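You operate a simulated robot arm through the tools that you are given. There is no shell and no other tool.

You are at the controls of a simulated robot arm. One attempt, no reset.

JOB
Wipe out the iron pot, lay the blue cloth inside and lid it.
Fine: rub the grease off first with the yellow wiping pad and return it. Set down upright: wiping pad. What is to be rubbed or washed off counts as gone when no trace of it is left.

The check looks at the end state, three seconds after you hand in, the way a careful person would. Anything else that was tipped, shoved, dropped, spilled or broken makes it a failure. Lids that push on must go on centred and level and be pressed home; caps that screw on are set level and turned clockwise until they are tight. Flat cloth is picked up by pressing the open fingertips on it (5 to 10 N) and closing them slowly along it; thin cloth reads only 2 to 8 mm in the jaws.

ROBOT AND FRAMES
A 7-joint arm with a two-finger parallel gripper, fixed in place. Base frame: the origin is on the floor under the middle of its stand, x ahead of it, y to its left, z up; the work surface is at about z = 0.9. Lengths are in m, angles in degrees, forces in N, time in s.
With the tool pointing down near the work surface it reaches from about 0.4 to 0.76 m from the base axis. Its first joint turns from -143.0 to 143.0 degrees. Payload 3 kg.
The TCP is the grasp point between the finger pads, 0.03 m short of the fingertips. In the tool frame z runs along the fingers and y along their closing line. The gripper opens to 0.11 m. The fingers are 0.02 m wide and 0.01 m thick; the gripper's body (0.048 by 0.112 m) begins 0.055 m behind the TCP.
Orientation is that of the tool frame in the base frame, as a unit quaternion [x, y, z, w]. With the fingers straight down and closing along the base's y, the tool's x points along the base's -x, its y along +y and its z along -z.

CONTROLS
- The arm moves only by the tool send_rows. Its argument "motion" is a list of rows, each an object of numbers (a shift or turn left out is 0, a gripper value left out holds the last): "ax", "ay", "az": the turn, a rotation vector about the tool's x, y, z in units of 5 degrees (1.0 is 5 degrees); "x", "y", "z": the shift along the tool's x, y, z in units of 25 mm (1.0 is 25 mm); "jaw": the finger opening in m, from 0 to 0.11. In form: [{"ax": .., "ay": .., "az": .., "x": .., "y": .., "z": .., "jaw": ..}, ...]. A call has 1 to 20 rows; each row shifts and turns the commanded pose from where the row before left it, along the tool's axes as they then stand. A call with a number of a shift or a turn outside -1 to 1 is refused whole. Each row takes 0.2 s and may step no farther than 0.05 m and 8.6 degrees from the row before; otherwise, or with a gripper value out of range, the whole call is refused. A pose out of reach is approached as far as the arm can. The call stops where the force on the tool passes 70 N (or 10 N more than at its start, if that is more) or the arm is blocked; 0.2 s more then pass. The fingers move at their own pace (about 0.108 m/s each) and stop on an object; they squeeze with about 42 N. The grip force told is the motor's: it shows also when the fingers shut on nothing. Time passes only in rows, and 0.2 s behind the last, so rows that do not move let the fingers close. The reply holds the time, the measured pose of the TCP, the force on the tool along the base axes, the opening and the grip force, in the units named above and with some noise, with the torque about the TCP (base axes, N m) and any sound that the robot's microphone picked up.
- Cameras (640 x 400 px; columns grow to the right, rows downward): "scene" is fixed at [0.4014, 0.647, 1.5571]; the picture's right is [-0.94, -0.35, 0.00], its down [-0.18, 0.49, -0.85] and it looks along [0.30, -0.80, -0.52] (base axes); focal length 313 px, centre (320, 200). "wrist" rides on the gripper at [0.072, 0.017, -0.103] in the tool frame; the picture's right is [-0.23, 0.97, 0.00], its down [-0.76, -0.18, -0.62] and it looks along [-0.61, -0.14, 0.78] (tool axes); focal length 222 px, centre (320, 200). There is no depth. A picture from a camera that has moved, and an enlarged one, comes with that camera's place and axes in the base frame and with its lens. The place of the scene camera against the robot may be out by one fixed shift of up to 0.012 m in any direction.
- camera(camera): a new picture of that camera. No time passes.
- lift_body(by): slides the trunk up (or, below 0, down) by that many m; the arm rides with it, the base frame stays. It gives what a move gives, with no picture.
- zoom(camera, box): a new picture of the part [left, top, right, bottom] of that camera's present view, enlarged. No time passes.
- hand_in(): hands the job in; it is judged then, once.

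Places have to be worked out from the pictures, the camera data and where the tool is seen. Open the gripper and draw the arm clear of the work before you hand the job in, unless the task says otherwise.

The tools are called after ">>>" as a command line: name --argument value ..., lists and objects as JSON in quotes. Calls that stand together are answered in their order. send_rows: Moves the arm, as the interface text tells. Its arguments: {"type":"object","properties":{"motion":{"type":"array","items":{"type":"object","properties":{"ax":{"type":"number"},"ay":{"type":"number"},"az":{"type":"number"},"x":{"type":"number"},"y":{"type":"number"},"z":{"type":"number"},"jaw":{"type":"number"}}}}},"required":["motion"]} The other tools are called the same way: lift_body (by) moves the trunk up or down; camera (camera) takes a picture; zoom (camera, box) takes an enlarged picture of a part of a camera's view; hand_in () hands the job in.

At the start:

```text
clock: 0.0
eef_pos: [0.7076, -0.2812, 1.2515]
ee_rot: [0.0, 1.0, 0.0, 0.0]
wrist_force: [0.2, 0.1, -0.4]
torque: [0.01, 0.0, 0.01]
opening: 0.1101
gripper_force: 0.0
trunk travel left (down, up): [-0.8, 0.09]
```

scene: 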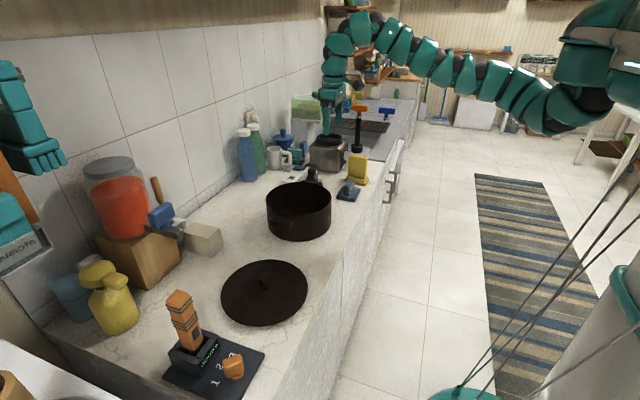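
wrist: 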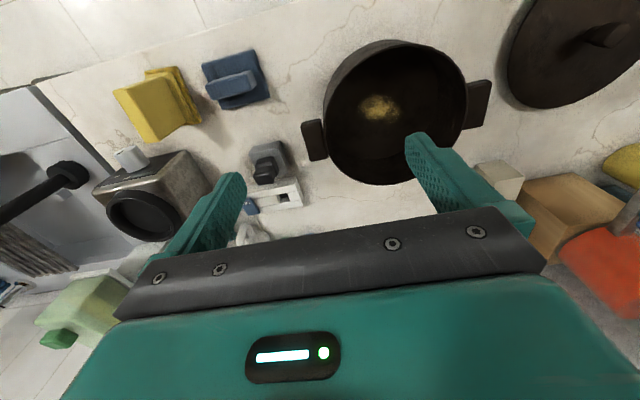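

The first pictures show the pot with a yellowish grease spot, the lid on the counter to its side, a yellow object and a blue object behind the pot. I take enlarged pictures to identify them.

>>> zoom --camera "scene" --box '[220, 80, 420, 205]'

>>> zoom --camera "wrist" --box '[80, 30, 320, 180]'

>>> zoom --camera "scene" --box '[40, 140, 340, 400]'

>>> zoom --camera "wrist" --box '[280, 0, 640, 225]'

```text
3.20 times, centred on (320, 142) of scene
camera zoom: at [0.4014, 0.647, 1.5571], right [-0.94, -0.35, 0.0], down [-0.18, 0.49, -0.85], along [0.3, -0.8, -0.52], focal length 1001 px, centre (320, 384)
```

zoom: 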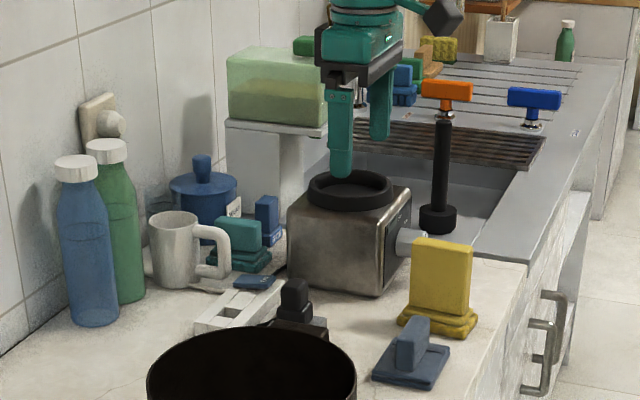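

```text
2.67 times, centred on (200, 105) of wrist
camera zoom: at [0.6342, -0.2632, 1.3538], right [0.23, 0.97, 0.0], down [0.76, -0.18, 0.62], along [0.61, -0.14, -0.78], focal length 592 px, centre (640, 453)
```

zoom: 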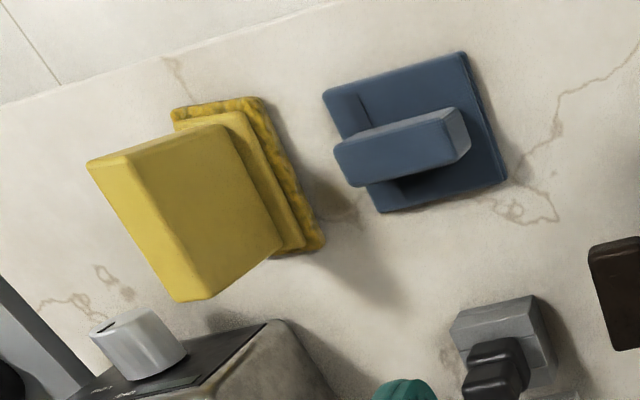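

```text
1.54 times, centred on (190, 270) of scene
camera zoom: at [0.4014, 0.647, 1.5571], right [-0.94, -0.35, 0.0], down [-0.18, 0.49, -0.85], along [0.3, -0.8, -0.52], focal length 481 px, centre (520, 92)
```

zoom: 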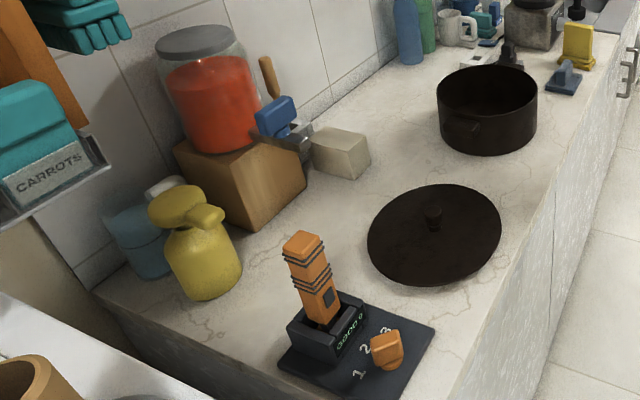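

```text
1.78 times, centred on (460, 112) of wrist
camera zoom: at [0.6342, -0.2632, 1.3538], right [0.23, 0.97, 0.0], down [0.76, -0.18, 0.62], along [0.61, -0.14, -0.78], focal length 395 px, centre (71, 356)
```

zoom: 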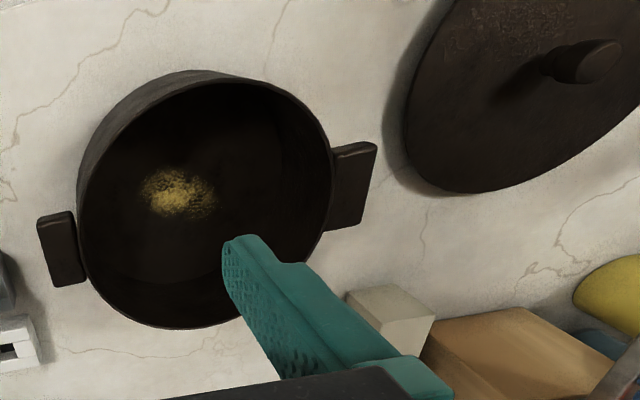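

The pot appears near (0.79, -0.18) with radius about 0.11, the yellow pad near (0.68, -0.56). I still have to find the blue cloth, so I enlarge more parts of the views.

>>> zoom --camera "scene" --box '[270, 150, 370, 212]'

>>> zoom --camera "wrist" --box '[220, 125, 340, 245]'

>>> zoom --camera "scene" --box '[0, 40, 160, 340]'

>>> zoom --camera "scene" --box '[330, 60, 430, 122]'

```text
6.40 times, centred on (320, 181) of scene
camera zoom: at [0.4014, 0.647, 1.5571], right [-0.94, -0.35, 0.0], down [-0.18, 0.49, -0.85], along [0.3, -0.8, -0.52], focal length 2003 px, centre (320, 322)
```

zoom: 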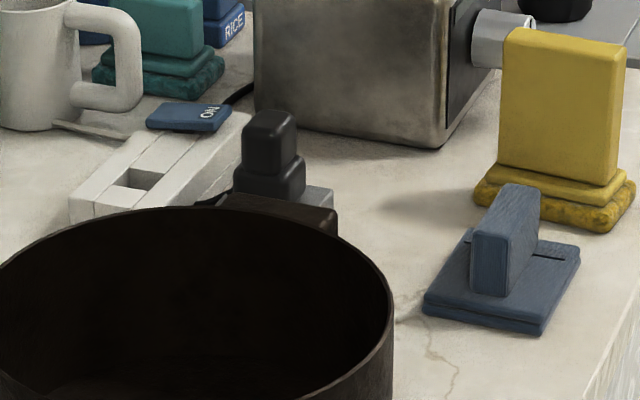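

```text
3.33 times, centred on (280, 185) of wrist
camera zoom: at [0.6342, -0.2632, 1.3538], right [0.23, 0.97, 0.0], down [0.76, -0.18, 0.62], along [0.61, -0.14, -0.78], focal length 740 px, centre (453, 250)
```

zoom: 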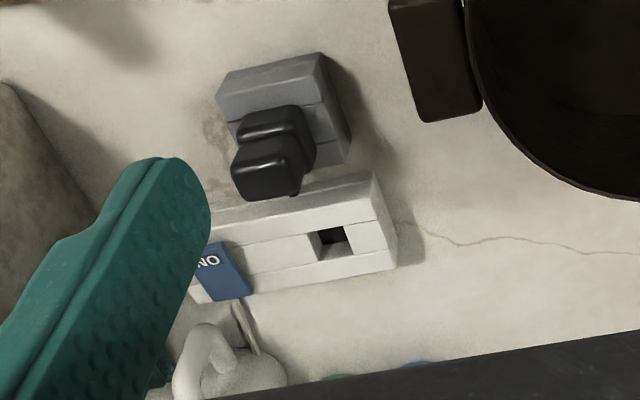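

```text
1.33 times, centred on (80, 190) of scene
camera zoom: at [0.4014, 0.647, 1.5571], right [-0.94, -0.35, 0.0], down [-0.18, 0.49, -0.85], along [0.3, -0.8, -0.52], focal length 417 px, centre (640, 213)
```

zoom: 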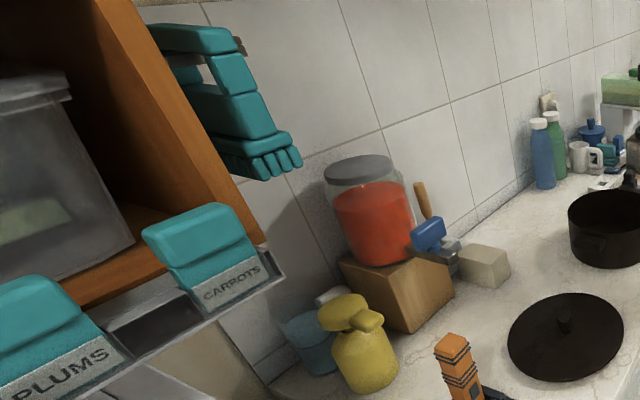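

```text
6.40 times, centred on (380, 91) of scene
camera zoom: at [0.4014, 0.647, 1.5571], right [-0.94, -0.35, 0.0], down [-0.18, 0.49, -0.85], along [0.3, -0.8, -0.52], focal length 2003 px, centre (-64, 898)
```

zoom: 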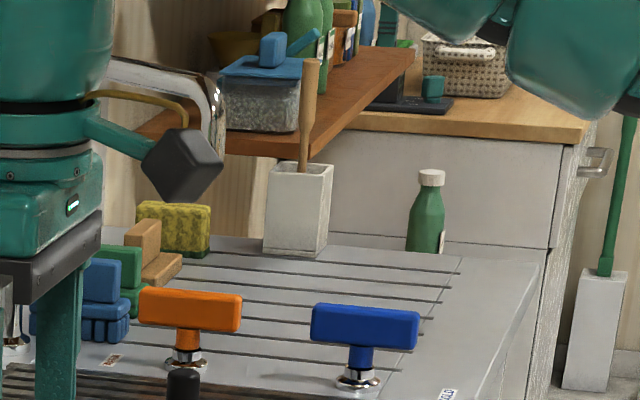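

The blue slab with the raised fin beside the yellow pad seems to be the folded cloth. I move carefully toward -y at height to test the reach and get a better look.

>>> send_rows --motion '[{"y": -1}, {"y": -1}, {"y": -1}, {"y": -1}, {"y": -1}, {"y": -1}, {}]'

>>> camera --camera "wrist"

>>> camera --camera "scene"

```text
clock: 1.6
eef_pos: [0.7052, -0.4327, 1.2518]
ee_rot: [0.0, 1.0, 0.0, 0.0]
wrist_force: [0.1, 0.3, -0.5]
torque: [0.03, 0.01, 0.01]
opening: 0.1101
gripper_force: 0.0
trunk travel left (down, up): [-0.8, 0.09]
```

```text
taken
camera wrist: at [0.6323, -0.4139, 1.3546], right [0.23, 0.97, 0.0], down [0.76, -0.18, 0.62], along [0.61, -0.14, -0.78], focal length 222 px, centre (320, 200)
```

wrist: 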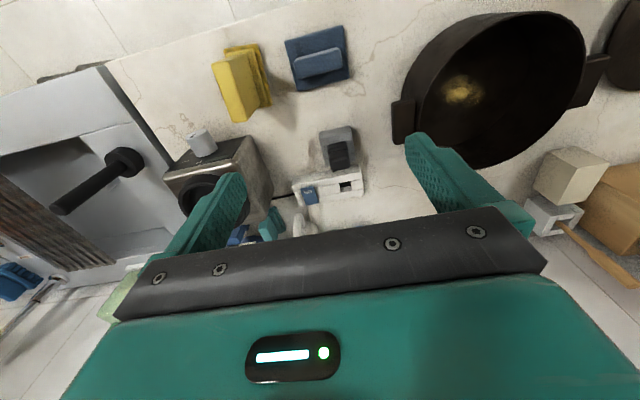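

```text
taken
```

scene: 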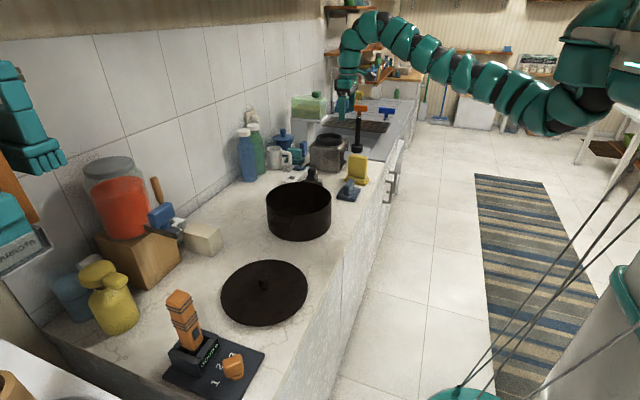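

The arm reached 0.83 m from the axis here without trouble, so the reach is larger at this height. I enlarge the yellow pad and the blue cloth to locate them precisely.

>>> zoom --camera "wrist" --box '[190, 10, 370, 130]'

>>> zoom --camera "wrist" --box '[370, 0, 640, 180]'

```text
3.33 times, centred on (280, 70) of wrist
camera zoom: at [0.6323, -0.4139, 1.3546], right [0.23, 0.97, 0.0], down [0.76, -0.18, 0.62], along [0.61, -0.14, -0.78], focal length 740 px, centre (453, 633)
```

zoom: 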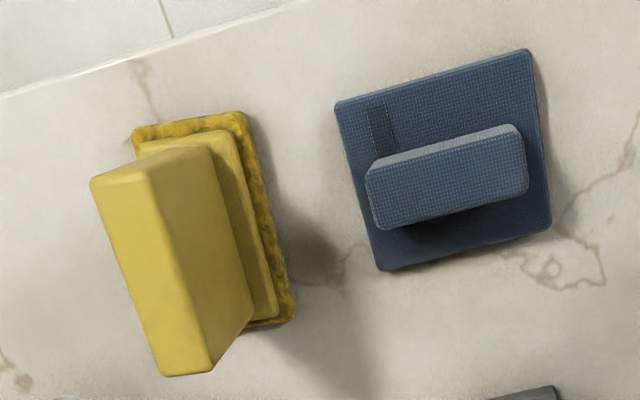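

```text
2.22 times, centred on (505, 90) of wrist
camera zoom: at [0.6323, -0.4139, 1.3546], right [0.23, 0.97, 0.0], down [0.76, -0.18, 0.62], along [0.61, -0.14, -0.78], focal length 494 px, centre (-91, 444)
```

zoom: 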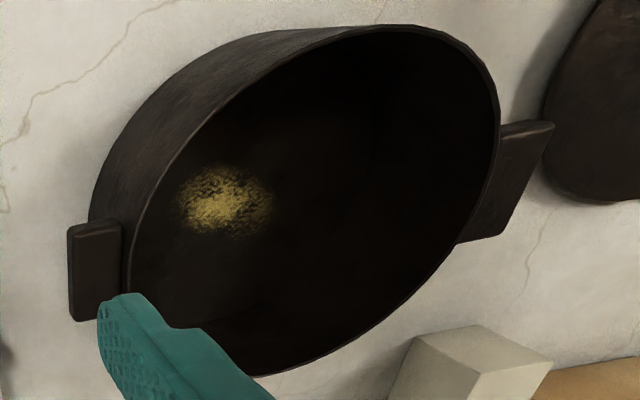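

The weave texture confirms the blue folded piece with the raised fin is the cloth, centred near (0.68, -0.44); the yellow pad's base is about 0.10 x 0.06 m centred at (0.682, -0.554), turned about -6°, handle top near z = 1.0. I go above the pad and align with it.

>>> send_rows --motion '[{"y": -1, "x": 0.4}, {"y": -1, "x": 0.4}, {"y": -1, "x": 0.15}, {"y": -1}, {"y": -0.85, "az": 0.6}, {"az": 0.6}, {"z": 1}, {"z": 1}, {}, {}]'

>>> camera --camera "wrist"

>>> camera --camera "scene"

```text
clock: 3.8
eef_pos: [0.6811, -0.5525, 1.2019]
ee_rot: [0.052, 0.999, 0.0, 0.0]
wrist_force: [0.6, -0.1, -1.0]
torque: [0.03, 0.0, -0.04]
opening: 0.1101
gripper_force: 0.0
trunk travel left (down, up): [-0.8, 0.09]
```

```text
taken
camera wrist: at [0.6117, -0.5269, 1.3043], right [0.33, 0.94, 0.0], down [0.74, -0.26, 0.62], along [0.59, -0.2, -0.78], focal length 222 px, centre (320, 200)
```

wrist: 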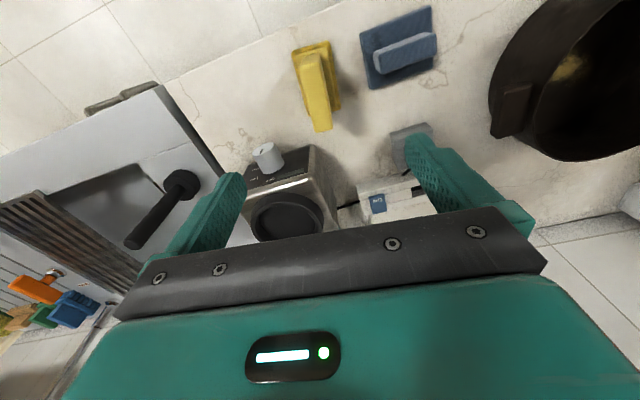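

```text
taken
```

scene: 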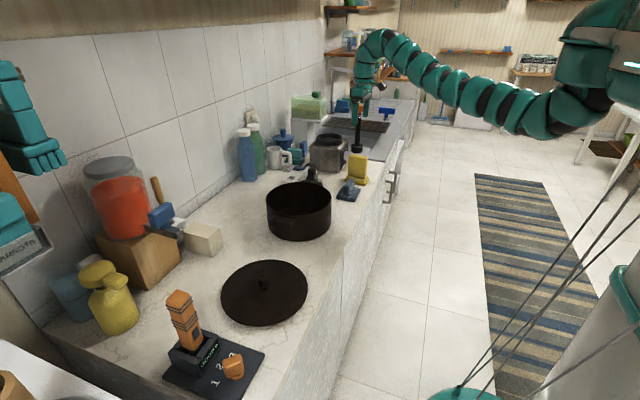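

Above the pad at z = 1.20; the tool centre projects near column 320, matching the handle. I enlarge to check the alignment before descending.

>>> zoom --camera "wrist" --box '[250, 20, 410, 150]'

>>> zoom --camera "scene" --box '[310, 90, 410, 210]'

```text
3.08 times, centred on (330, 85) of wrist
camera zoom: at [0.6117, -0.5269, 1.3043], right [0.33, 0.94, 0.0], down [0.74, -0.26, 0.62], along [0.59, -0.2, -0.78], focal length 684 px, centre (289, 554)
```

zoom: 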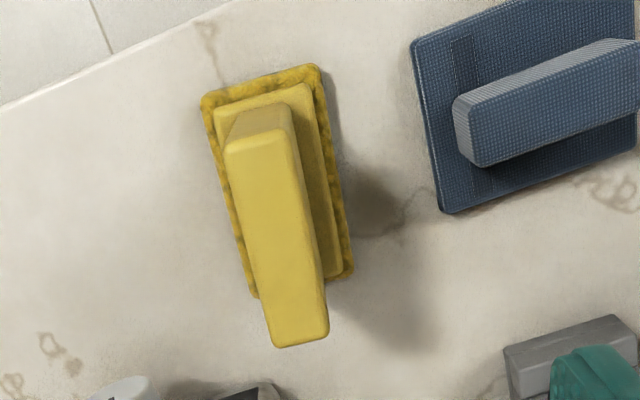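

```text
3.33 times, centred on (360, 150) of scene
camera zoom: at [0.4014, 0.647, 1.5571], right [-0.94, -0.35, 0.0], down [-0.18, 0.49, -0.85], along [0.3, -0.8, -0.52], focal length 1043 px, centre (187, 367)
```

zoom: 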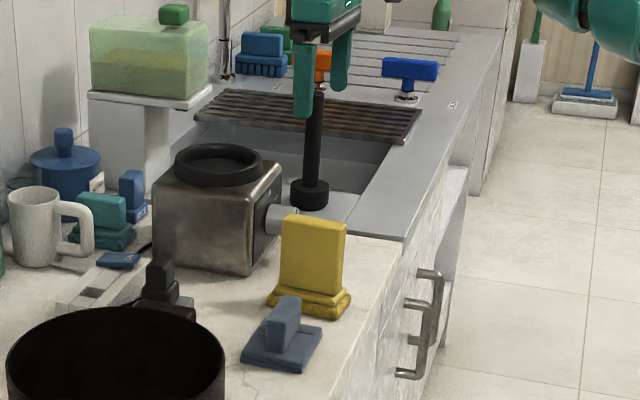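

The pad base works out at (0.682, -0.553), handle top at z ≈ 1.00 and handle about 0.082 x 0.026 m. I set the jaw to 0.08 and descend in steps to z ≈ 0.975.

>>> send_rows --motion '[{"jaw": 0.08, "z": 1, "x": -0.08}, {"z": 1}, {"z": 1}, {"z": 1}, {"z": 1}, {"z": 1}, {}, {}]'

>>> camera --camera "wrist"

```text
clock: 5.6
eef_pos: [0.685, -0.5526, 1.0514]
ee_rot: [0.052, 0.999, 0.0, 0.0]
wrist_force: [-0.3, 0.8, -1.0]
torque: [-0.01, 0.01, 0.03]
opening: 0.0797
gripper_force: 0.0
trunk travel left (down, up): [-0.8, 0.09]
```

```text
taken
camera wrist: at [0.6154, -0.5274, 1.1532], right [0.33, 0.94, 0.0], down [0.74, -0.26, 0.62], along [0.59, -0.2, -0.78], focal length 222 px, centre (320, 200)
```

wrist: 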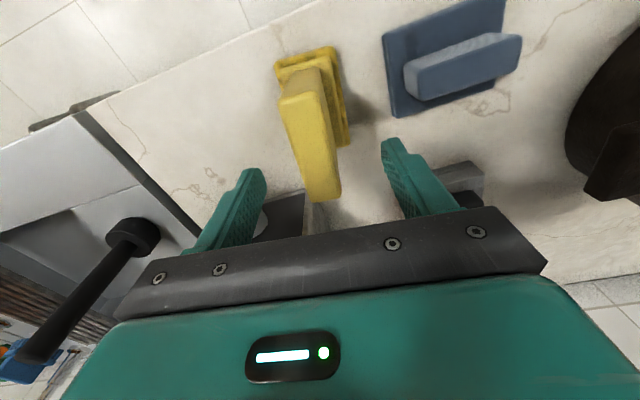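

The fingers straddle the handle, which sits about 5 mm to the -y side. I correct that and descend the remaining 77 mm.

>>> send_rows --motion '[{"y": -0.18}, {"z": 1}, {"z": 1}, {"z": 0.6}, {"z": 0.45}, {}]'

>>> zoom --camera "wrist" --box '[200, 40, 440, 240]'

>>> zoom --camera "scene" --box '[310, 90, 410, 210]'

```text
clock: 7.0
eef_pos: [0.6801, -0.5527, 0.9758]
ee_rot: [0.052, 0.999, 0.0, 0.0]
wrist_force: [-0.2, -0.1, 0.2]
torque: [0.01, 0.02, 0.02]
opening: 0.0801
gripper_force: 0.0
out of reach, approached as far as the arm can: row 5
trunk travel left (down, up): [-0.8, 0.09]
```

```text
2.00 times, centred on (320, 140) of wrist
camera zoom: at [0.6099, -0.5273, 1.0779], right [0.33, 0.94, 0.0], down [0.74, -0.26, 0.62], along [0.59, -0.2, -0.78], focal length 444 px, centre (320, 320)
```

zoom: 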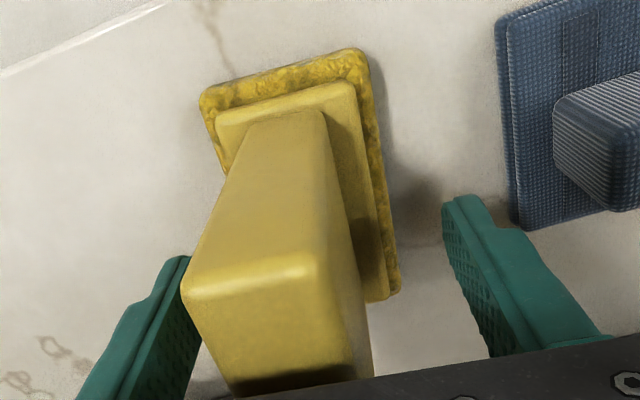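

```text
3.33 times, centred on (360, 150) of scene
camera zoom: at [0.4014, 0.647, 1.5571], right [-0.94, -0.35, 0.0], down [-0.18, 0.49, -0.85], along [0.3, -0.8, -0.52], focal length 1043 px, centre (187, 367)
```

zoom: 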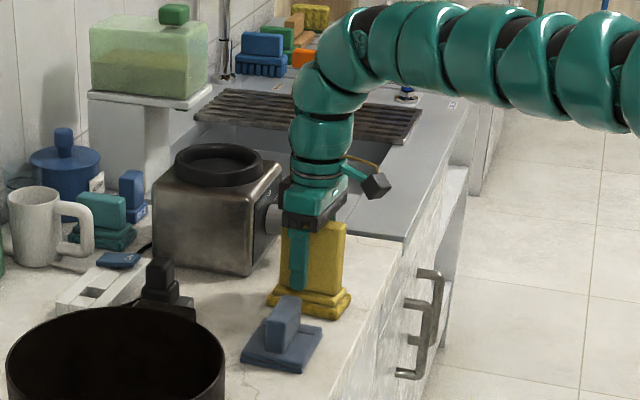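

The reply says the last part was out of reach here, with the handle about 6 mm off to -y of the tool. I back up and lower the trunk by 0.12 m, so that the arm has more reach at the counter.

>>> send_rows --motion '[{"z": -1}, {"z": -1}, {"z": -1}, {"z": -1}, {"z": -1}, {"z": -1}, {"z": -1}, {"z": -1}, {}]'

>>> lift_body --by -0.12

>>> camera --camera "scene"

```text
clock: 9.0
eef_pos: [0.682, -0.5534, 1.1742]
ee_rot: [0.052, 0.999, 0.0, 0.0]
wrist_force: [0.2, 0.7, -0.3]
torque: [-0.02, 0.02, 0.03]
opening: 0.0799
gripper_force: 0.0
trunk travel left (down, up): [-0.8, 0.09]
```

```text
clock: 10.5
eef_pos: [0.6815, -0.5535, 1.0556]
ee_rot: [0.052, 0.999, 0.0, 0.0]
wrist_force: [0.0, -0.1, -0.8]
torque: [-0.01, -0.02, 0.0]
opening: 0.0797
gripper_force: 0.1
trunk travel left (down, up): [-0.68, 0.21]
```

```text
taken
```

scene: 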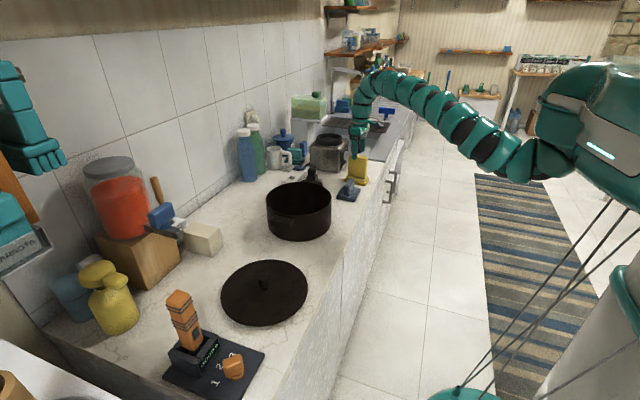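

The trunk is lower now and the tool is at z = 1.056. I shift 6 mm to -y, descend 80 mm and see whether the pose is met.

>>> send_rows --motion '[{"y": -0.25, "x": -0.1}, {}, {"z": 1}, {"z": 1}, {"z": 0.6}, {"z": 0.6}, {}, {}]'

>>> zoom --camera "wrist" --box '[200, 40, 440, 240]'

```text
clock: 12.3
eef_pos: [0.6823, -0.5597, 0.9741]
ee_rot: [0.052, 0.999, 0.0, 0.0]
wrist_force: [0.2, 0.4, 0.9]
torque: [-0.02, -0.03, 0.01]
opening: 0.0801
gripper_force: 0.2
trunk travel left (down, up): [-0.68, 0.21]
```

```text
2.00 times, centred on (320, 140) of wrist
camera zoom: at [0.6125, -0.5348, 1.0757], right [0.33, 0.94, 0.0], down [0.74, -0.26, 0.62], along [0.59, -0.2, -0.78], focal length 444 px, centre (320, 320)
```

zoom: 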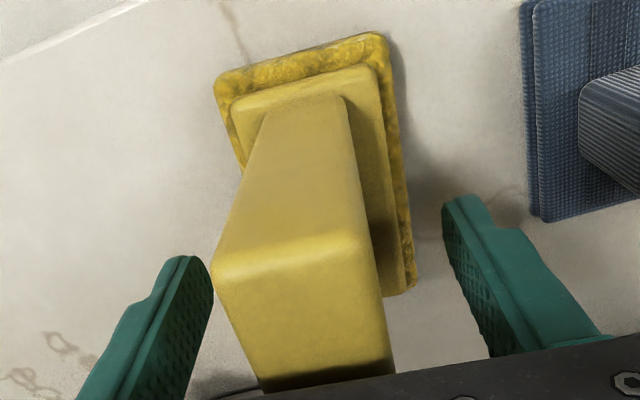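

The tool is now centred on the handle within 2 mm at z = 0.974. I close the jaw on it in steps.

>>> send_rows --motion '[{"jaw": 0.06}, {"jaw": 0.045}, {"jaw": 0.035}, {"jaw": 0.025}, {"jaw": 0.015}, {"jaw": 0.0}, {}]'

>>> zoom --camera "wrist" --box '[200, 40, 440, 240]'

```text
clock: 13.9
eef_pos: [0.6833, -0.5597, 0.9737]
ee_rot: [0.052, 0.999, 0.0, 0.0]
wrist_force: [-0.2, 0.3, 0.2]
torque: [-0.04, 0.0, -0.05]
opening: 0.0256
gripper_force: 41.9
trunk travel left (down, up): [-0.68, 0.21]
```

```text
2.00 times, centred on (320, 140) of wrist
camera zoom: at [0.6123, -0.5347, 1.0759], right [0.33, 0.94, 0.0], down [0.74, -0.26, 0.62], along [0.59, -0.2, -0.78], focal length 444 px, centre (320, 320)
```

zoom: 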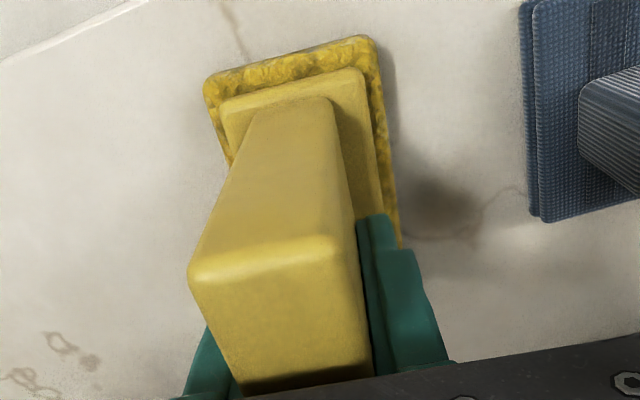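

The handle is held at 25.6 mm opening with 42 N. I lift straight up 0.16 m and check that the pad comes along.

>>> send_rows --motion '[{"z": -0.5}, {"z": -1}, {"z": -1}, {"z": -1}, {"z": -1}, {"z": -1}, {"z": -1}, {"az": -0.6}, {"az": -0.6}, {}]'

>>> camera --camera "wrist"

>>> camera --camera "scene"

```text
clock: 16.1
eef_pos: [0.6751, -0.5611, 1.1367]
ee_rot: [0.001, 1.0, 0.0, 0.0]
wrist_force: [-0.8, 0.5, -1.6]
torque: [0.02, 0.03, -0.02]
opening: 0.0255
gripper_force: 42.1
out of reach, approached as far as the arm can: row 7
trunk travel left (down, up): [-0.68, 0.21]
```

```text
taken
camera wrist: at [0.603, -0.5432, 1.2387], right [0.23, 0.97, 0.0], down [0.76, -0.18, 0.62], along [0.61, -0.14, -0.78], focal length 222 px, centre (320, 200)
```

wrist: 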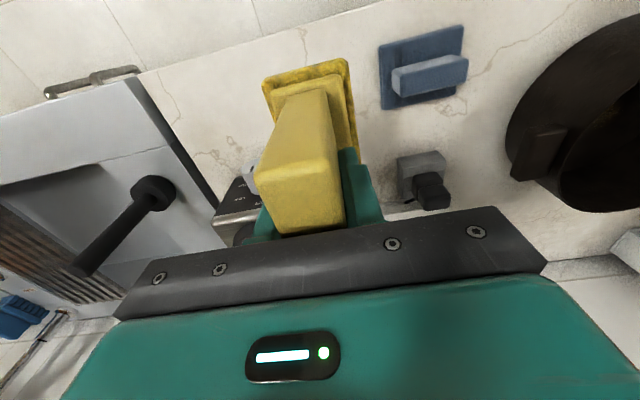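

```text
taken
```

scene: 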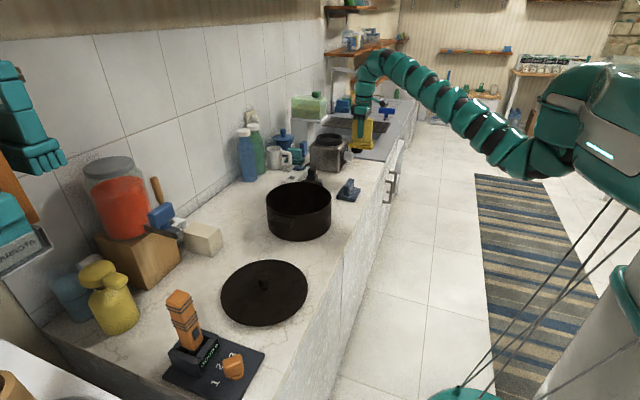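

The pad is lifted clear and upright in the jaws. I carry it over to above the pot, about (0.79, -0.178), keeping z ≈ 1.137 so its underside stays 6 cm above the rim.

>>> send_rows --motion '[{"y": 1, "x": -0.3}, {"y": 1, "x": -0.3}, {"y": 1, "x": -0.3}, {"y": 1, "x": -0.3}, {"y": 1, "x": -0.3}, {"y": 1, "x": -0.3}, {"y": 1, "x": -0.3}, {"y": 1, "x": -0.3}, {"y": 1, "x": -0.3}, {"y": 1, "x": -0.3}, {"y": 1, "x": -0.3}, {"y": 1, "x": -0.3}, {"y": 1, "x": -0.3}, {"y": 1, "x": -0.3}, {"y": 1, "x": -0.3}, {}, {}]'

>>> camera --camera "wrist"

>>> camera --camera "scene"

```text
clock: 19.7
eef_pos: [0.7904, -0.1838, 1.1384]
ee_rot: [0.0, 1.0, 0.001, 0.0]
wrist_force: [-0.6, 0.3, -1.2]
torque: [-0.01, 0.01, 0.0]
opening: 0.0256
gripper_force: 42.3
trunk travel left (down, up): [-0.68, 0.21]
```

```text
taken
camera wrist: at [0.7173, -0.1657, 1.2403], right [0.23, 0.97, 0.0], down [0.76, -0.18, 0.62], along [0.61, -0.14, -0.78], focal length 222 px, centre (320, 200)
```

wrist: 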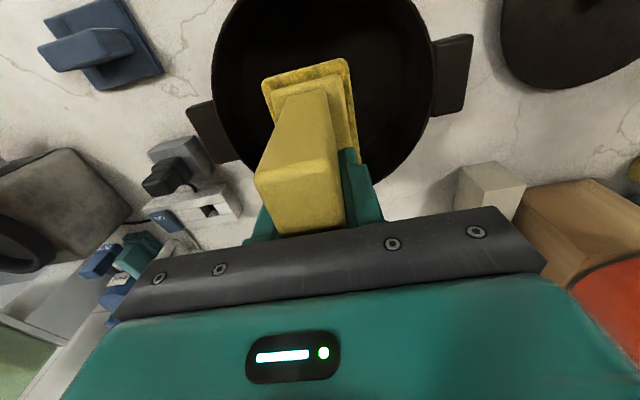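

```text
taken
```

scene: 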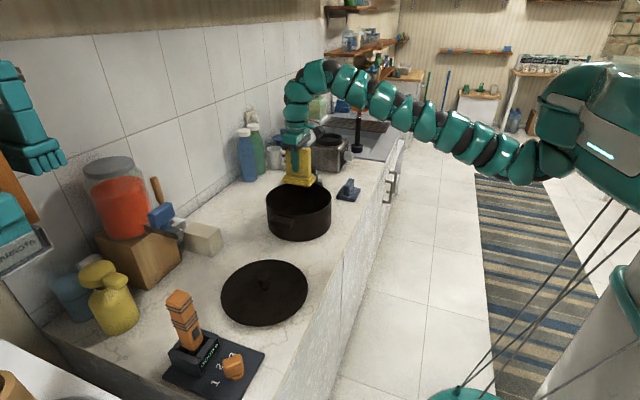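

The pad hangs above the pot. I enlarge the wrist view to check pot rim against the pad before going in.

>>> zoom --camera "wrist" --box '[180, 0, 480, 200]'

>>> zoom --camera "scene" --box '[240, 120, 360, 250]'

```text
2.00 times, centred on (330, 100) of wrist
camera zoom: at [0.7173, -0.1657, 1.2403], right [0.23, 0.97, 0.0], down [0.76, -0.18, 0.62], along [0.61, -0.14, -0.78], focal length 444 px, centre (300, 400)
```

zoom: 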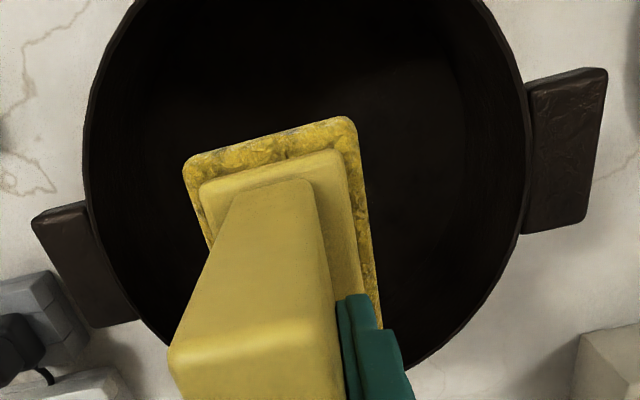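

```text
3.08 times, centred on (300, 185) of scene
camera zoom: at [0.4014, 0.647, 1.5571], right [-0.94, -0.35, 0.0], down [-0.18, 0.49, -0.85], along [0.3, -0.8, -0.52], focal length 963 px, centre (382, 246)
```

zoom: 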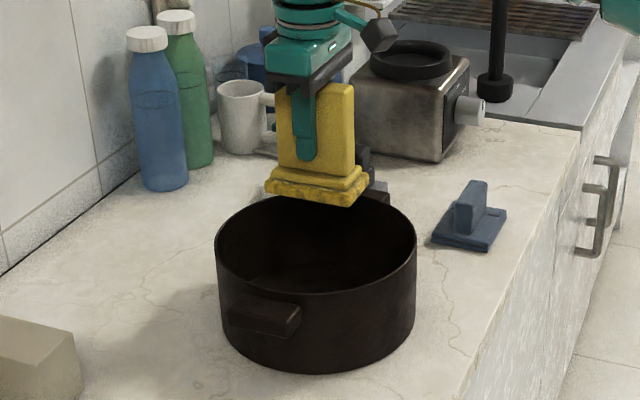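

The rim fits a circle centred at (0.793, -0.179) with outer radius about 0.114, and the pad is centred under the tool, so it will clear the wall by 4 to 5 cm. I lower it into the pot, stopping short of the floor.

>>> send_rows --motion '[{"z": 1, "y": 0.1}, {"z": 1}, {"z": 1}, {"z": 1}, {"z": 1}, {"z": 0.6}, {}, {}]'

>>> camera --camera "wrist"

>>> zoom --camera "scene" --box '[240, 120, 360, 250]'

```text
clock: 21.5
eef_pos: [0.7892, -0.1831, 0.9961]
ee_rot: [0.0, 1.0, 0.0, 0.0]
wrist_force: [0.7, -0.6, -2.3]
torque: [-0.01, -0.04, 0.01]
opening: 0.0253
gripper_force: 41.8
trunk travel left (down, up): [-0.68, 0.21]
```

```text
taken
camera wrist: at [0.7164, -0.1657, 1.0978], right [0.23, 0.97, 0.0], down [0.76, -0.18, 0.62], along [0.61, -0.14, -0.78], focal length 222 px, centre (320, 200)
```

wrist: 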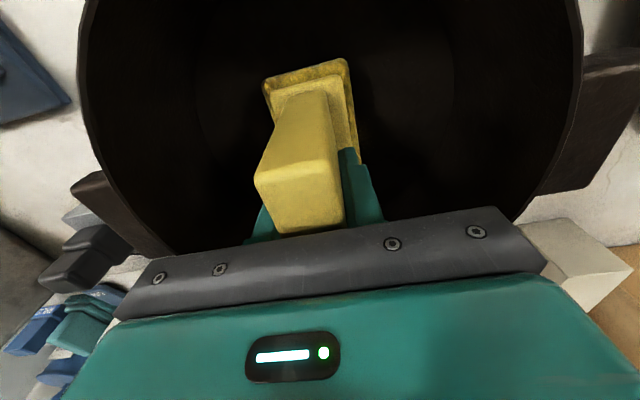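

```text
3.08 times, centred on (300, 185) of scene
camera zoom: at [0.4014, 0.647, 1.5571], right [-0.94, -0.35, 0.0], down [-0.18, 0.49, -0.85], along [0.3, -0.8, -0.52], focal length 963 px, centre (382, 246)
```

zoom: 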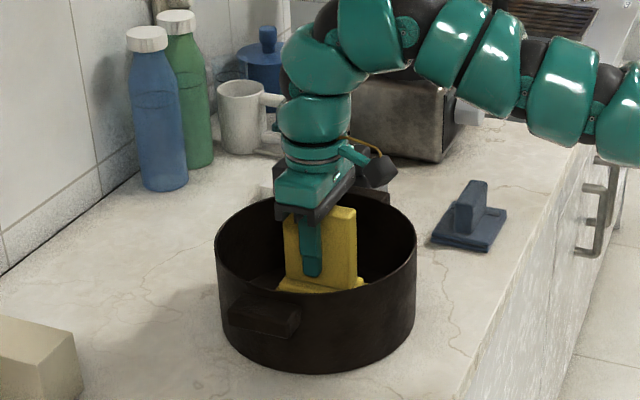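

Pad is inside the pot, underside about z = 0.922 with no contact yet. I lower it in small steps, watching the force.

>>> send_rows --motion '[{"z": 0.12}, {"z": 0.12}, {"z": 0.12}, {}]'

```text
clock: 22.5
eef_pos: [0.7886, -0.1839, 0.9872]
ee_rot: [0.0, 1.0, 0.0, 0.001]
wrist_force: [0.0, 0.2, -1.0]
torque: [-0.03, -0.04, -0.05]
opening: 0.0255
gripper_force: 42.0
trunk travel left (down, up): [-0.68, 0.21]
```

No contact at z = 0.987; I go on in 2 mm steps.

>>> send_rows --motion '[{"z": 0.08}, {"z": 0.08}, {"z": 0.08}, {}]'

```text
clock: 23.5
eef_pos: [0.7889, -0.1821, 0.9796]
ee_rot: [0.0, 1.0, 0.001, -0.001]
wrist_force: [0.5, 0.4, -0.9]
torque: [-0.01, -0.03, -0.03]
opening: 0.0257
gripper_force: 42.2
trunk travel left (down, up): [-0.68, 0.21]
```

Still free at z = 0.980 (pad underside near 0.906). I continue with smaller steps.

>>> send_rows --motion '[{"z": 0.06}, {"z": 0.06}, {}]'

```text
clock: 24.3
eef_pos: [0.789, -0.1831, 0.979]
ee_rot: [0.0, 1.0, 0.0, 0.001]
wrist_force: [2.3, 1.0, 5.7]
torque: [0.09, 0.12, -0.05]
opening: 0.0254
gripper_force: 41.9
trunk travel left (down, up): [-0.68, 0.21]
```

Contact: 5.7 N at z = 0.979, so the pot floor is near 0.905. I press slightly more and begin with rubbing strokes along y.

>>> send_rows --motion '[{"z": 0.08}, {"y": 0.5}, {"y": 0.5}, {"y": 0.5}, {"y": -0.5}, {"y": -0.5}, {"y": -0.5}]'

```text
clock: 25.9
eef_pos: [0.7874, -0.1825, 0.9779]
ee_rot: [-0.001, 1.0, 0.0, 0.001]
wrist_force: [0.8, 7.1, 16.4]
torque: [0.37, -0.81, 0.34]
opening: 0.0256
gripper_force: 42.0
trunk travel left (down, up): [-0.68, 0.21]
```

Pressing with about 16 N and moving freely. I continue with wider strokes along y and then at x offsets.

>>> send_rows --motion '[{"y": -0.5}, {"y": -0.5}, {"y": -0.5}, {"y": 0.5}, {"y": 0.5}, {"y": 0.5}, {"y": 0.6}, {"y": 0.6}, {"y": 0.6}, {"y": -0.6}, {"y": -0.6}, {"y": -0.6}, {"y": -0.5}, {"y": -0.5}, {"y": -0.5}, {"y": 0.5}, {"y": 0.5}, {"y": 0.5}, {}]'

>>> zoom --camera "scene" --box '[240, 120, 360, 250]'

```text
clock: 29.9
eef_pos: [0.787, -0.1823, 0.9763]
ee_rot: [0.0, 1.0, 0.0, 0.0]
wrist_force: [-0.6, -2.2, 3.7]
torque: [-0.14, -0.24, -0.13]
opening: 0.0257
gripper_force: 42.2
trunk travel left (down, up): [-0.68, 0.21]
```

```text
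3.08 times, centred on (300, 185) of scene
camera zoom: at [0.4014, 0.647, 1.5571], right [-0.94, -0.35, 0.0], down [-0.18, 0.49, -0.85], along [0.3, -0.8, -0.52], focal length 963 px, centre (382, 246)
```

zoom: 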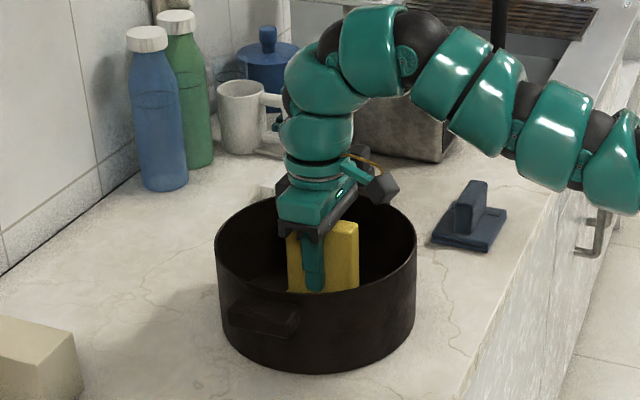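

Force is now down to 3.7 N after settling. I press 2 mm more and rub along x and at x offsets of ±20 mm.

>>> send_rows --motion '[{"z": 0.08}, {"x": 0.4}, {"x": 0.4}, {"y": 0.5}, {"y": 0.3}, {"y": -0.4}, {"y": -0.4}, {"y": -0.4}, {"y": -0.4}, {"y": 0.4}, {"y": 0.4}, {"x": -0.4}, {"x": -0.4}, {}]'

```text
clock: 32.9
eef_pos: [0.7859, -0.1814, 0.9754]
ee_rot: [-0.001, 1.0, -0.001, 0.001]
wrist_force: [-8.2, 2.9, 16.3]
torque: [0.05, -0.25, 0.05]
opening: 0.0255
gripper_force: 42.2
trunk travel left (down, up): [-0.68, 0.21]
```

16 N of pressure now. I rub the far side (+x) the same way.

>>> send_rows --motion '[{"x": -0.5}, {"x": -0.5}, {"y": 0.4}, {"y": 0.4}, {"y": -0.4}, {"y": -0.4}, {"y": -0.4}, {"y": -0.4}, {"y": 0.4}, {"y": 0.4}, {"x": 0.5}, {"x": 0.5}, {"y": 0.5}, {"y": 0.5}, {"y": -0.5}, {"y": -0.5}, {"y": -0.5}, {"y": 0.5}, {}]'

```text
clock: 36.9
eef_pos: [0.7824, -0.1843, 0.9755]
ee_rot: [0.0, 1.0, -0.001, 0.0]
wrist_force: [-0.9, -8.1, 17.4]
torque: [-0.31, -0.21, -0.11]
opening: 0.0254
gripper_force: 42.2
out of reach, approached as far as the arm can: row 2
trunk travel left (down, up): [-0.68, 0.21]
```

Rubbing done in all directions. I lift the pad out of the pot and shift aside to look at the floor.

>>> send_rows --motion '[{"z": -0.4}, {"z": -1}, {"z": -1}, {"z": -1}, {"z": -1}, {"z": -1}, {"z": -1}, {"z": -0.2}, {}, {}]'

>>> zoom --camera "wrist" --box '[180, 0, 480, 200]'

>>> camera --camera "scene"

```text
clock: 39.1
eef_pos: [0.7831, -0.185, 1.1401]
ee_rot: [0.0, 1.0, 0.0, 0.0]
wrist_force: [-0.5, 0.3, -1.7]
torque: [0.02, -0.02, 0.01]
opening: 0.0256
gripper_force: 42.1
trunk travel left (down, up): [-0.68, 0.21]
```

```text
2.00 times, centred on (330, 100) of wrist
camera zoom: at [0.7114, -0.1666, 1.2418], right [0.23, 0.97, 0.0], down [0.76, -0.18, 0.62], along [0.61, -0.14, -0.78], focal length 444 px, centre (300, 400)
```

zoom: 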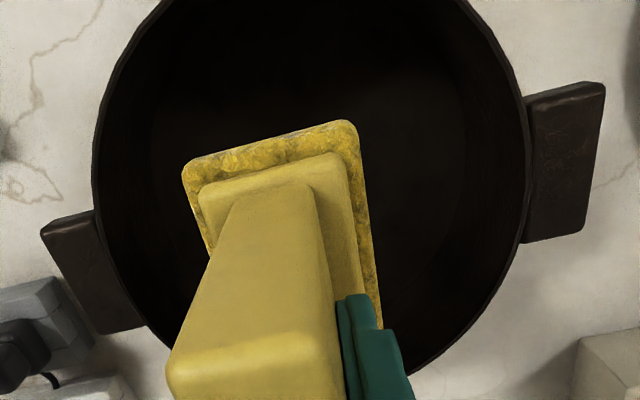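

```text
taken
```

scene: 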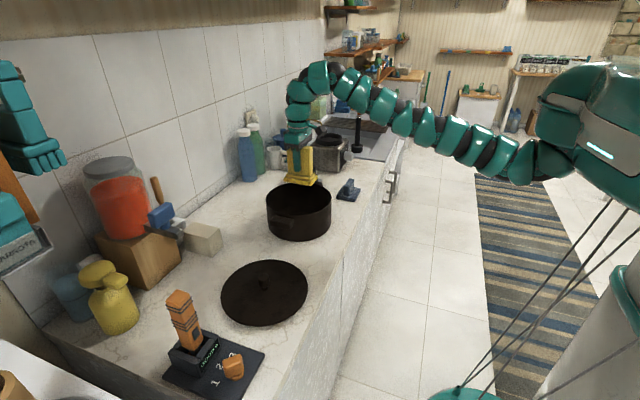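

The visible floor is clean, but the pad blocks part of the view. I move 0.15 m to -y and look again.

>>> send_rows --motion '[{"y": -1, "x": 0.3}, {"y": -1, "x": 0.3}, {"y": -1, "x": 0.3}, {"y": -1, "x": 0.3}, {"y": -1, "x": 0.3}, {"y": -1, "x": 0.3}, {"y": -1, "x": 0.3}, {}, {}]'

>>> camera --camera "wrist"

```text
clock: 41.1
eef_pos: [0.7283, -0.3589, 1.1381]
ee_rot: [0.0, 1.0, -0.001, 0.0]
wrist_force: [0.6, 0.3, -0.8]
torque: [0.05, -0.01, -0.01]
opening: 0.0256
gripper_force: 42.1
trunk travel left (down, up): [-0.68, 0.21]
```

```text
taken
camera wrist: at [0.6564, -0.3412, 1.2401], right [0.23, 0.97, 0.0], down [0.76, -0.18, 0.62], along [0.61, -0.14, -0.78], focal length 222 px, centre (320, 200)
```

wrist: 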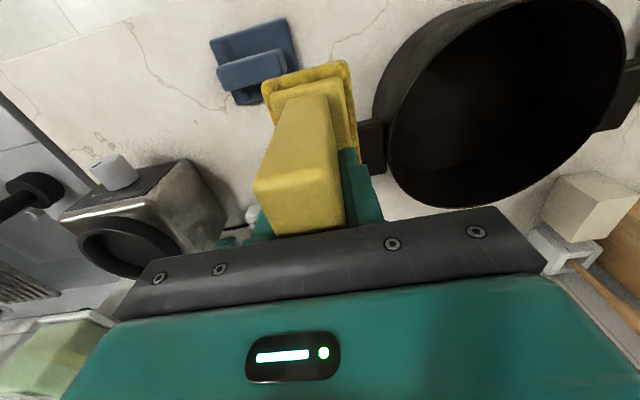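

>>> zoom --camera "wrist" --box '[370, 0, 640, 210]'

>>> zoom --camera "wrist" --box '[430, 60, 590, 180]'

```text
1.90 times, centred on (505, 105) of wrist
camera zoom: at [0.6564, -0.3412, 1.2401], right [0.23, 0.97, 0.0], down [0.76, -0.18, 0.62], along [0.61, -0.14, -0.78], focal length 423 px, centre (-32, 381)
```

zoom: 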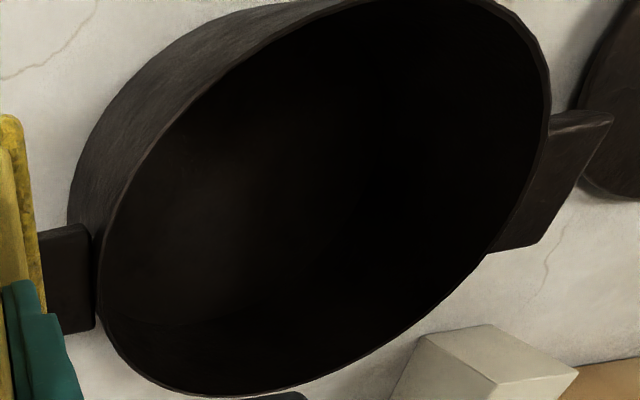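

```text
3.33 times, centred on (510, 120) of wrist
camera zoom: at [0.6564, -0.3412, 1.2401], right [0.23, 0.97, 0.0], down [0.76, -0.18, 0.62], along [0.61, -0.14, -0.78], focal length 740 px, centre (-313, 467)
```

zoom: 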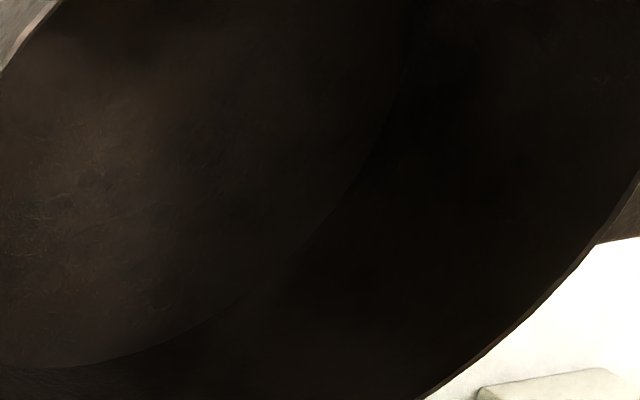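

The grease looks gone, but a slightly lighter patch could be light or residue. I enlarge the floor further.

>>> zoom --camera "wrist" --box '[415, 40, 515, 160]'

>>> zoom --camera "wrist" --box '[425, 75, 485, 145]'

```text
3.33 times, centred on (465, 100) of wrist
camera zoom: at [0.6564, -0.3412, 1.2401], right [0.23, 0.97, 0.0], down [0.76, -0.18, 0.62], along [0.61, -0.14, -0.78], focal length 740 px, centre (-163, 533)
```

zoom: 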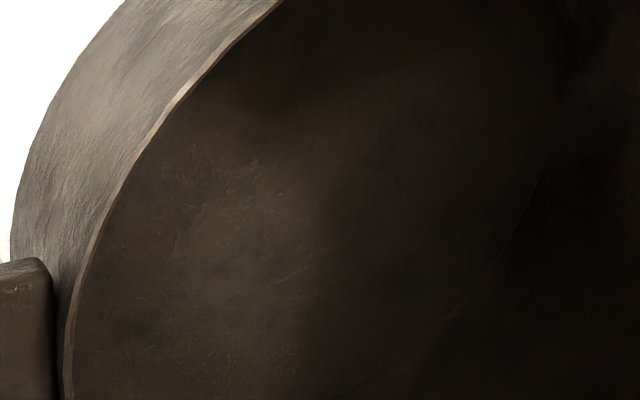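

```text
5.71 times, centred on (455, 110) of wrist
camera zoom: at [0.6564, -0.3412, 1.2401], right [0.23, 0.97, 0.0], down [0.76, -0.18, 0.62], along [0.61, -0.14, -0.78], focal length 1269 px, centre (-451, 714)
```

zoom: 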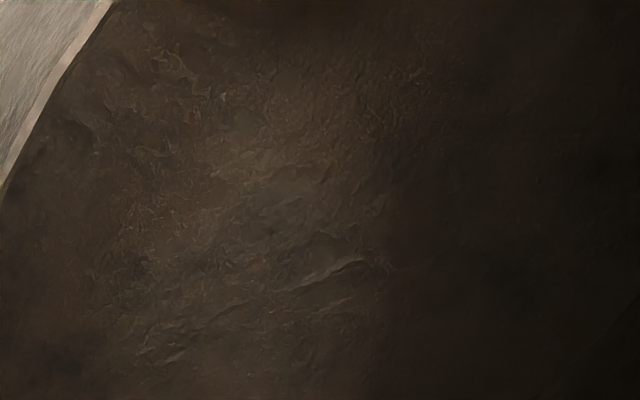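

Only clean iron texture shows at the former grease spot, around (0.79, -0.178). I carry the pad back to its place at (0.684, -0.556), descending at the end and turning back to -6°.

>>> send_rows --motion '[{"y": -1, "x": 0.22}, {"y": -1, "x": 0.22}, {"y": -1, "x": 0.22}, {"y": -1, "x": 0.22}, {"y": -1, "x": 0.22}, {"y": -1, "x": 0.22}, {"y": -0.94, "x": 0.22, "z": 1}, {"y": -0.94, "x": 0.22, "z": 1}, {"z": 0.6, "az": 0.6}, {"z": 0.6, "az": 0.6}, {}, {}]'

>>> camera --camera "wrist"

>>> zoom --camera "scene" --box '[310, 90, 410, 210]'

```text
clock: 43.7
eef_pos: [0.6884, -0.5564, 1.0585]
ee_rot: [0.052, 0.999, -0.001, 0.0]
wrist_force: [-1.2, -0.5, -1.8]
torque: [0.0, -0.01, 0.0]
opening: 0.0255
gripper_force: 42.2
trunk travel left (down, up): [-0.68, 0.21]
```

```text
taken
camera wrist: at [0.6176, -0.5302, 1.1608], right [0.33, 0.94, 0.0], down [0.74, -0.26, 0.62], along [0.59, -0.2, -0.78], focal length 222 px, centre (320, 200)
```

wrist: 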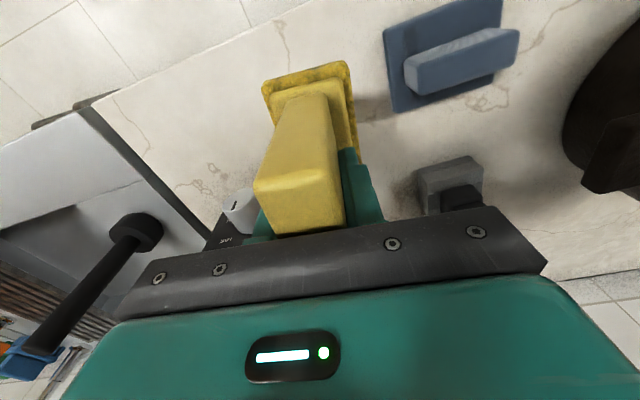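

```text
3.33 times, centred on (360, 150) of scene
camera zoom: at [0.4014, 0.647, 1.5571], right [-0.94, -0.35, 0.0], down [-0.18, 0.49, -0.85], along [0.3, -0.8, -0.52], focal length 1043 px, centre (187, 367)
```

zoom: 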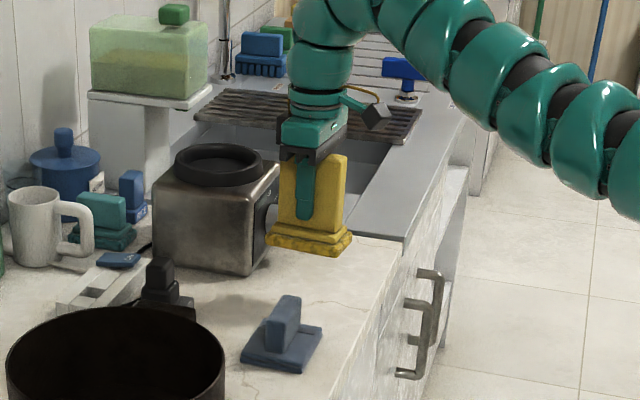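

Pose is (0.688, -0.556); I correct x by about 4 mm and lower the pad until just above the counter.

>>> send_rows --motion '[{"x": 0.18, "z": 1}, {"z": 1}, {"z": 0.9}, {"z": 0.2}, {}, {}]'

```text
clock: 45.1
eef_pos: [0.6796, -0.5538, 0.9817]
ee_rot: [0.052, 0.999, 0.0, 0.0]
wrist_force: [-0.3, 0.3, -0.8]
torque: [0.0, -0.03, 0.02]
opening: 0.0256
gripper_force: 41.9
trunk travel left (down, up): [-0.68, 0.21]
```

At z = 0.982, still free. I continue down in 2 mm steps with a small x correction.

>>> send_rows --motion '[{"z": 0.1, "x": -0.1}, {"z": 0.1}, {"z": 0.08}, {}]'

```text
clock: 46.1
eef_pos: [0.6825, -0.554, 0.9742]
ee_rot: [0.052, 0.999, 0.001, 0.0]
wrist_force: [0.3, 1.0, -1.8]
torque: [0.01, 0.02, -0.02]
opening: 0.0258
gripper_force: 42.6
trunk travel left (down, up): [-0.68, 0.21]
```

>>> send_rows --motion '[{"z": 0.06}, {"z": 0.06}, {}]'

>>> zoom --camera "scene" --box '[310, 120, 400, 210]'

```text
clock: 46.9
eef_pos: [0.6832, -0.5547, 0.9714]
ee_rot: [0.053, 0.999, 0.0, 0.0]
wrist_force: [0.4, -0.4, -1.4]
torque: [-0.01, -0.03, 0.0]
opening: 0.0255
gripper_force: 42.1
trunk travel left (down, up): [-0.68, 0.21]
```

```text
4.44 times, centred on (355, 165) of scene
camera zoom: at [0.4014, 0.647, 1.5571], right [-0.94, -0.35, 0.0], down [-0.18, 0.49, -0.85], along [0.3, -0.8, -0.52], focal length 1391 px, centre (164, 356)
```

zoom: 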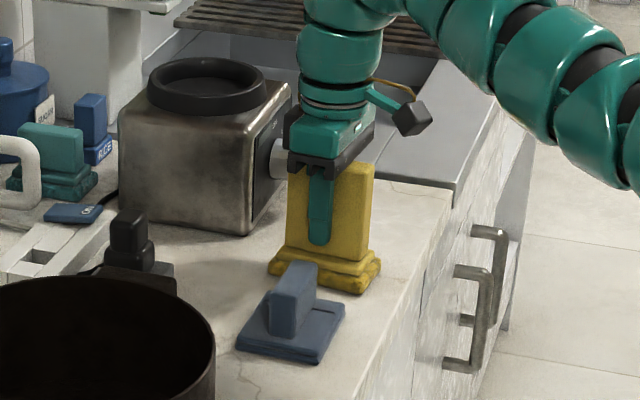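

No contact yet at z = 0.971, as the pad slid a little in the fingers while rubbing. I keep lowering in 1 to 1.5 mm steps.

>>> send_rows --motion '[{"z": 0.05}, {"z": 0.05}, {"z": 0.05}, {}]'

```text
clock: 47.9
eef_pos: [0.6837, -0.5543, 0.9708]
ee_rot: [0.052, 0.999, -0.001, 0.002]
wrist_force: [6.7, -0.6, 20.7]
torque: [0.27, 0.6, -0.05]
opening: 0.0255
gripper_force: 41.5
trunk travel left (down, up): [-0.68, 0.21]
```

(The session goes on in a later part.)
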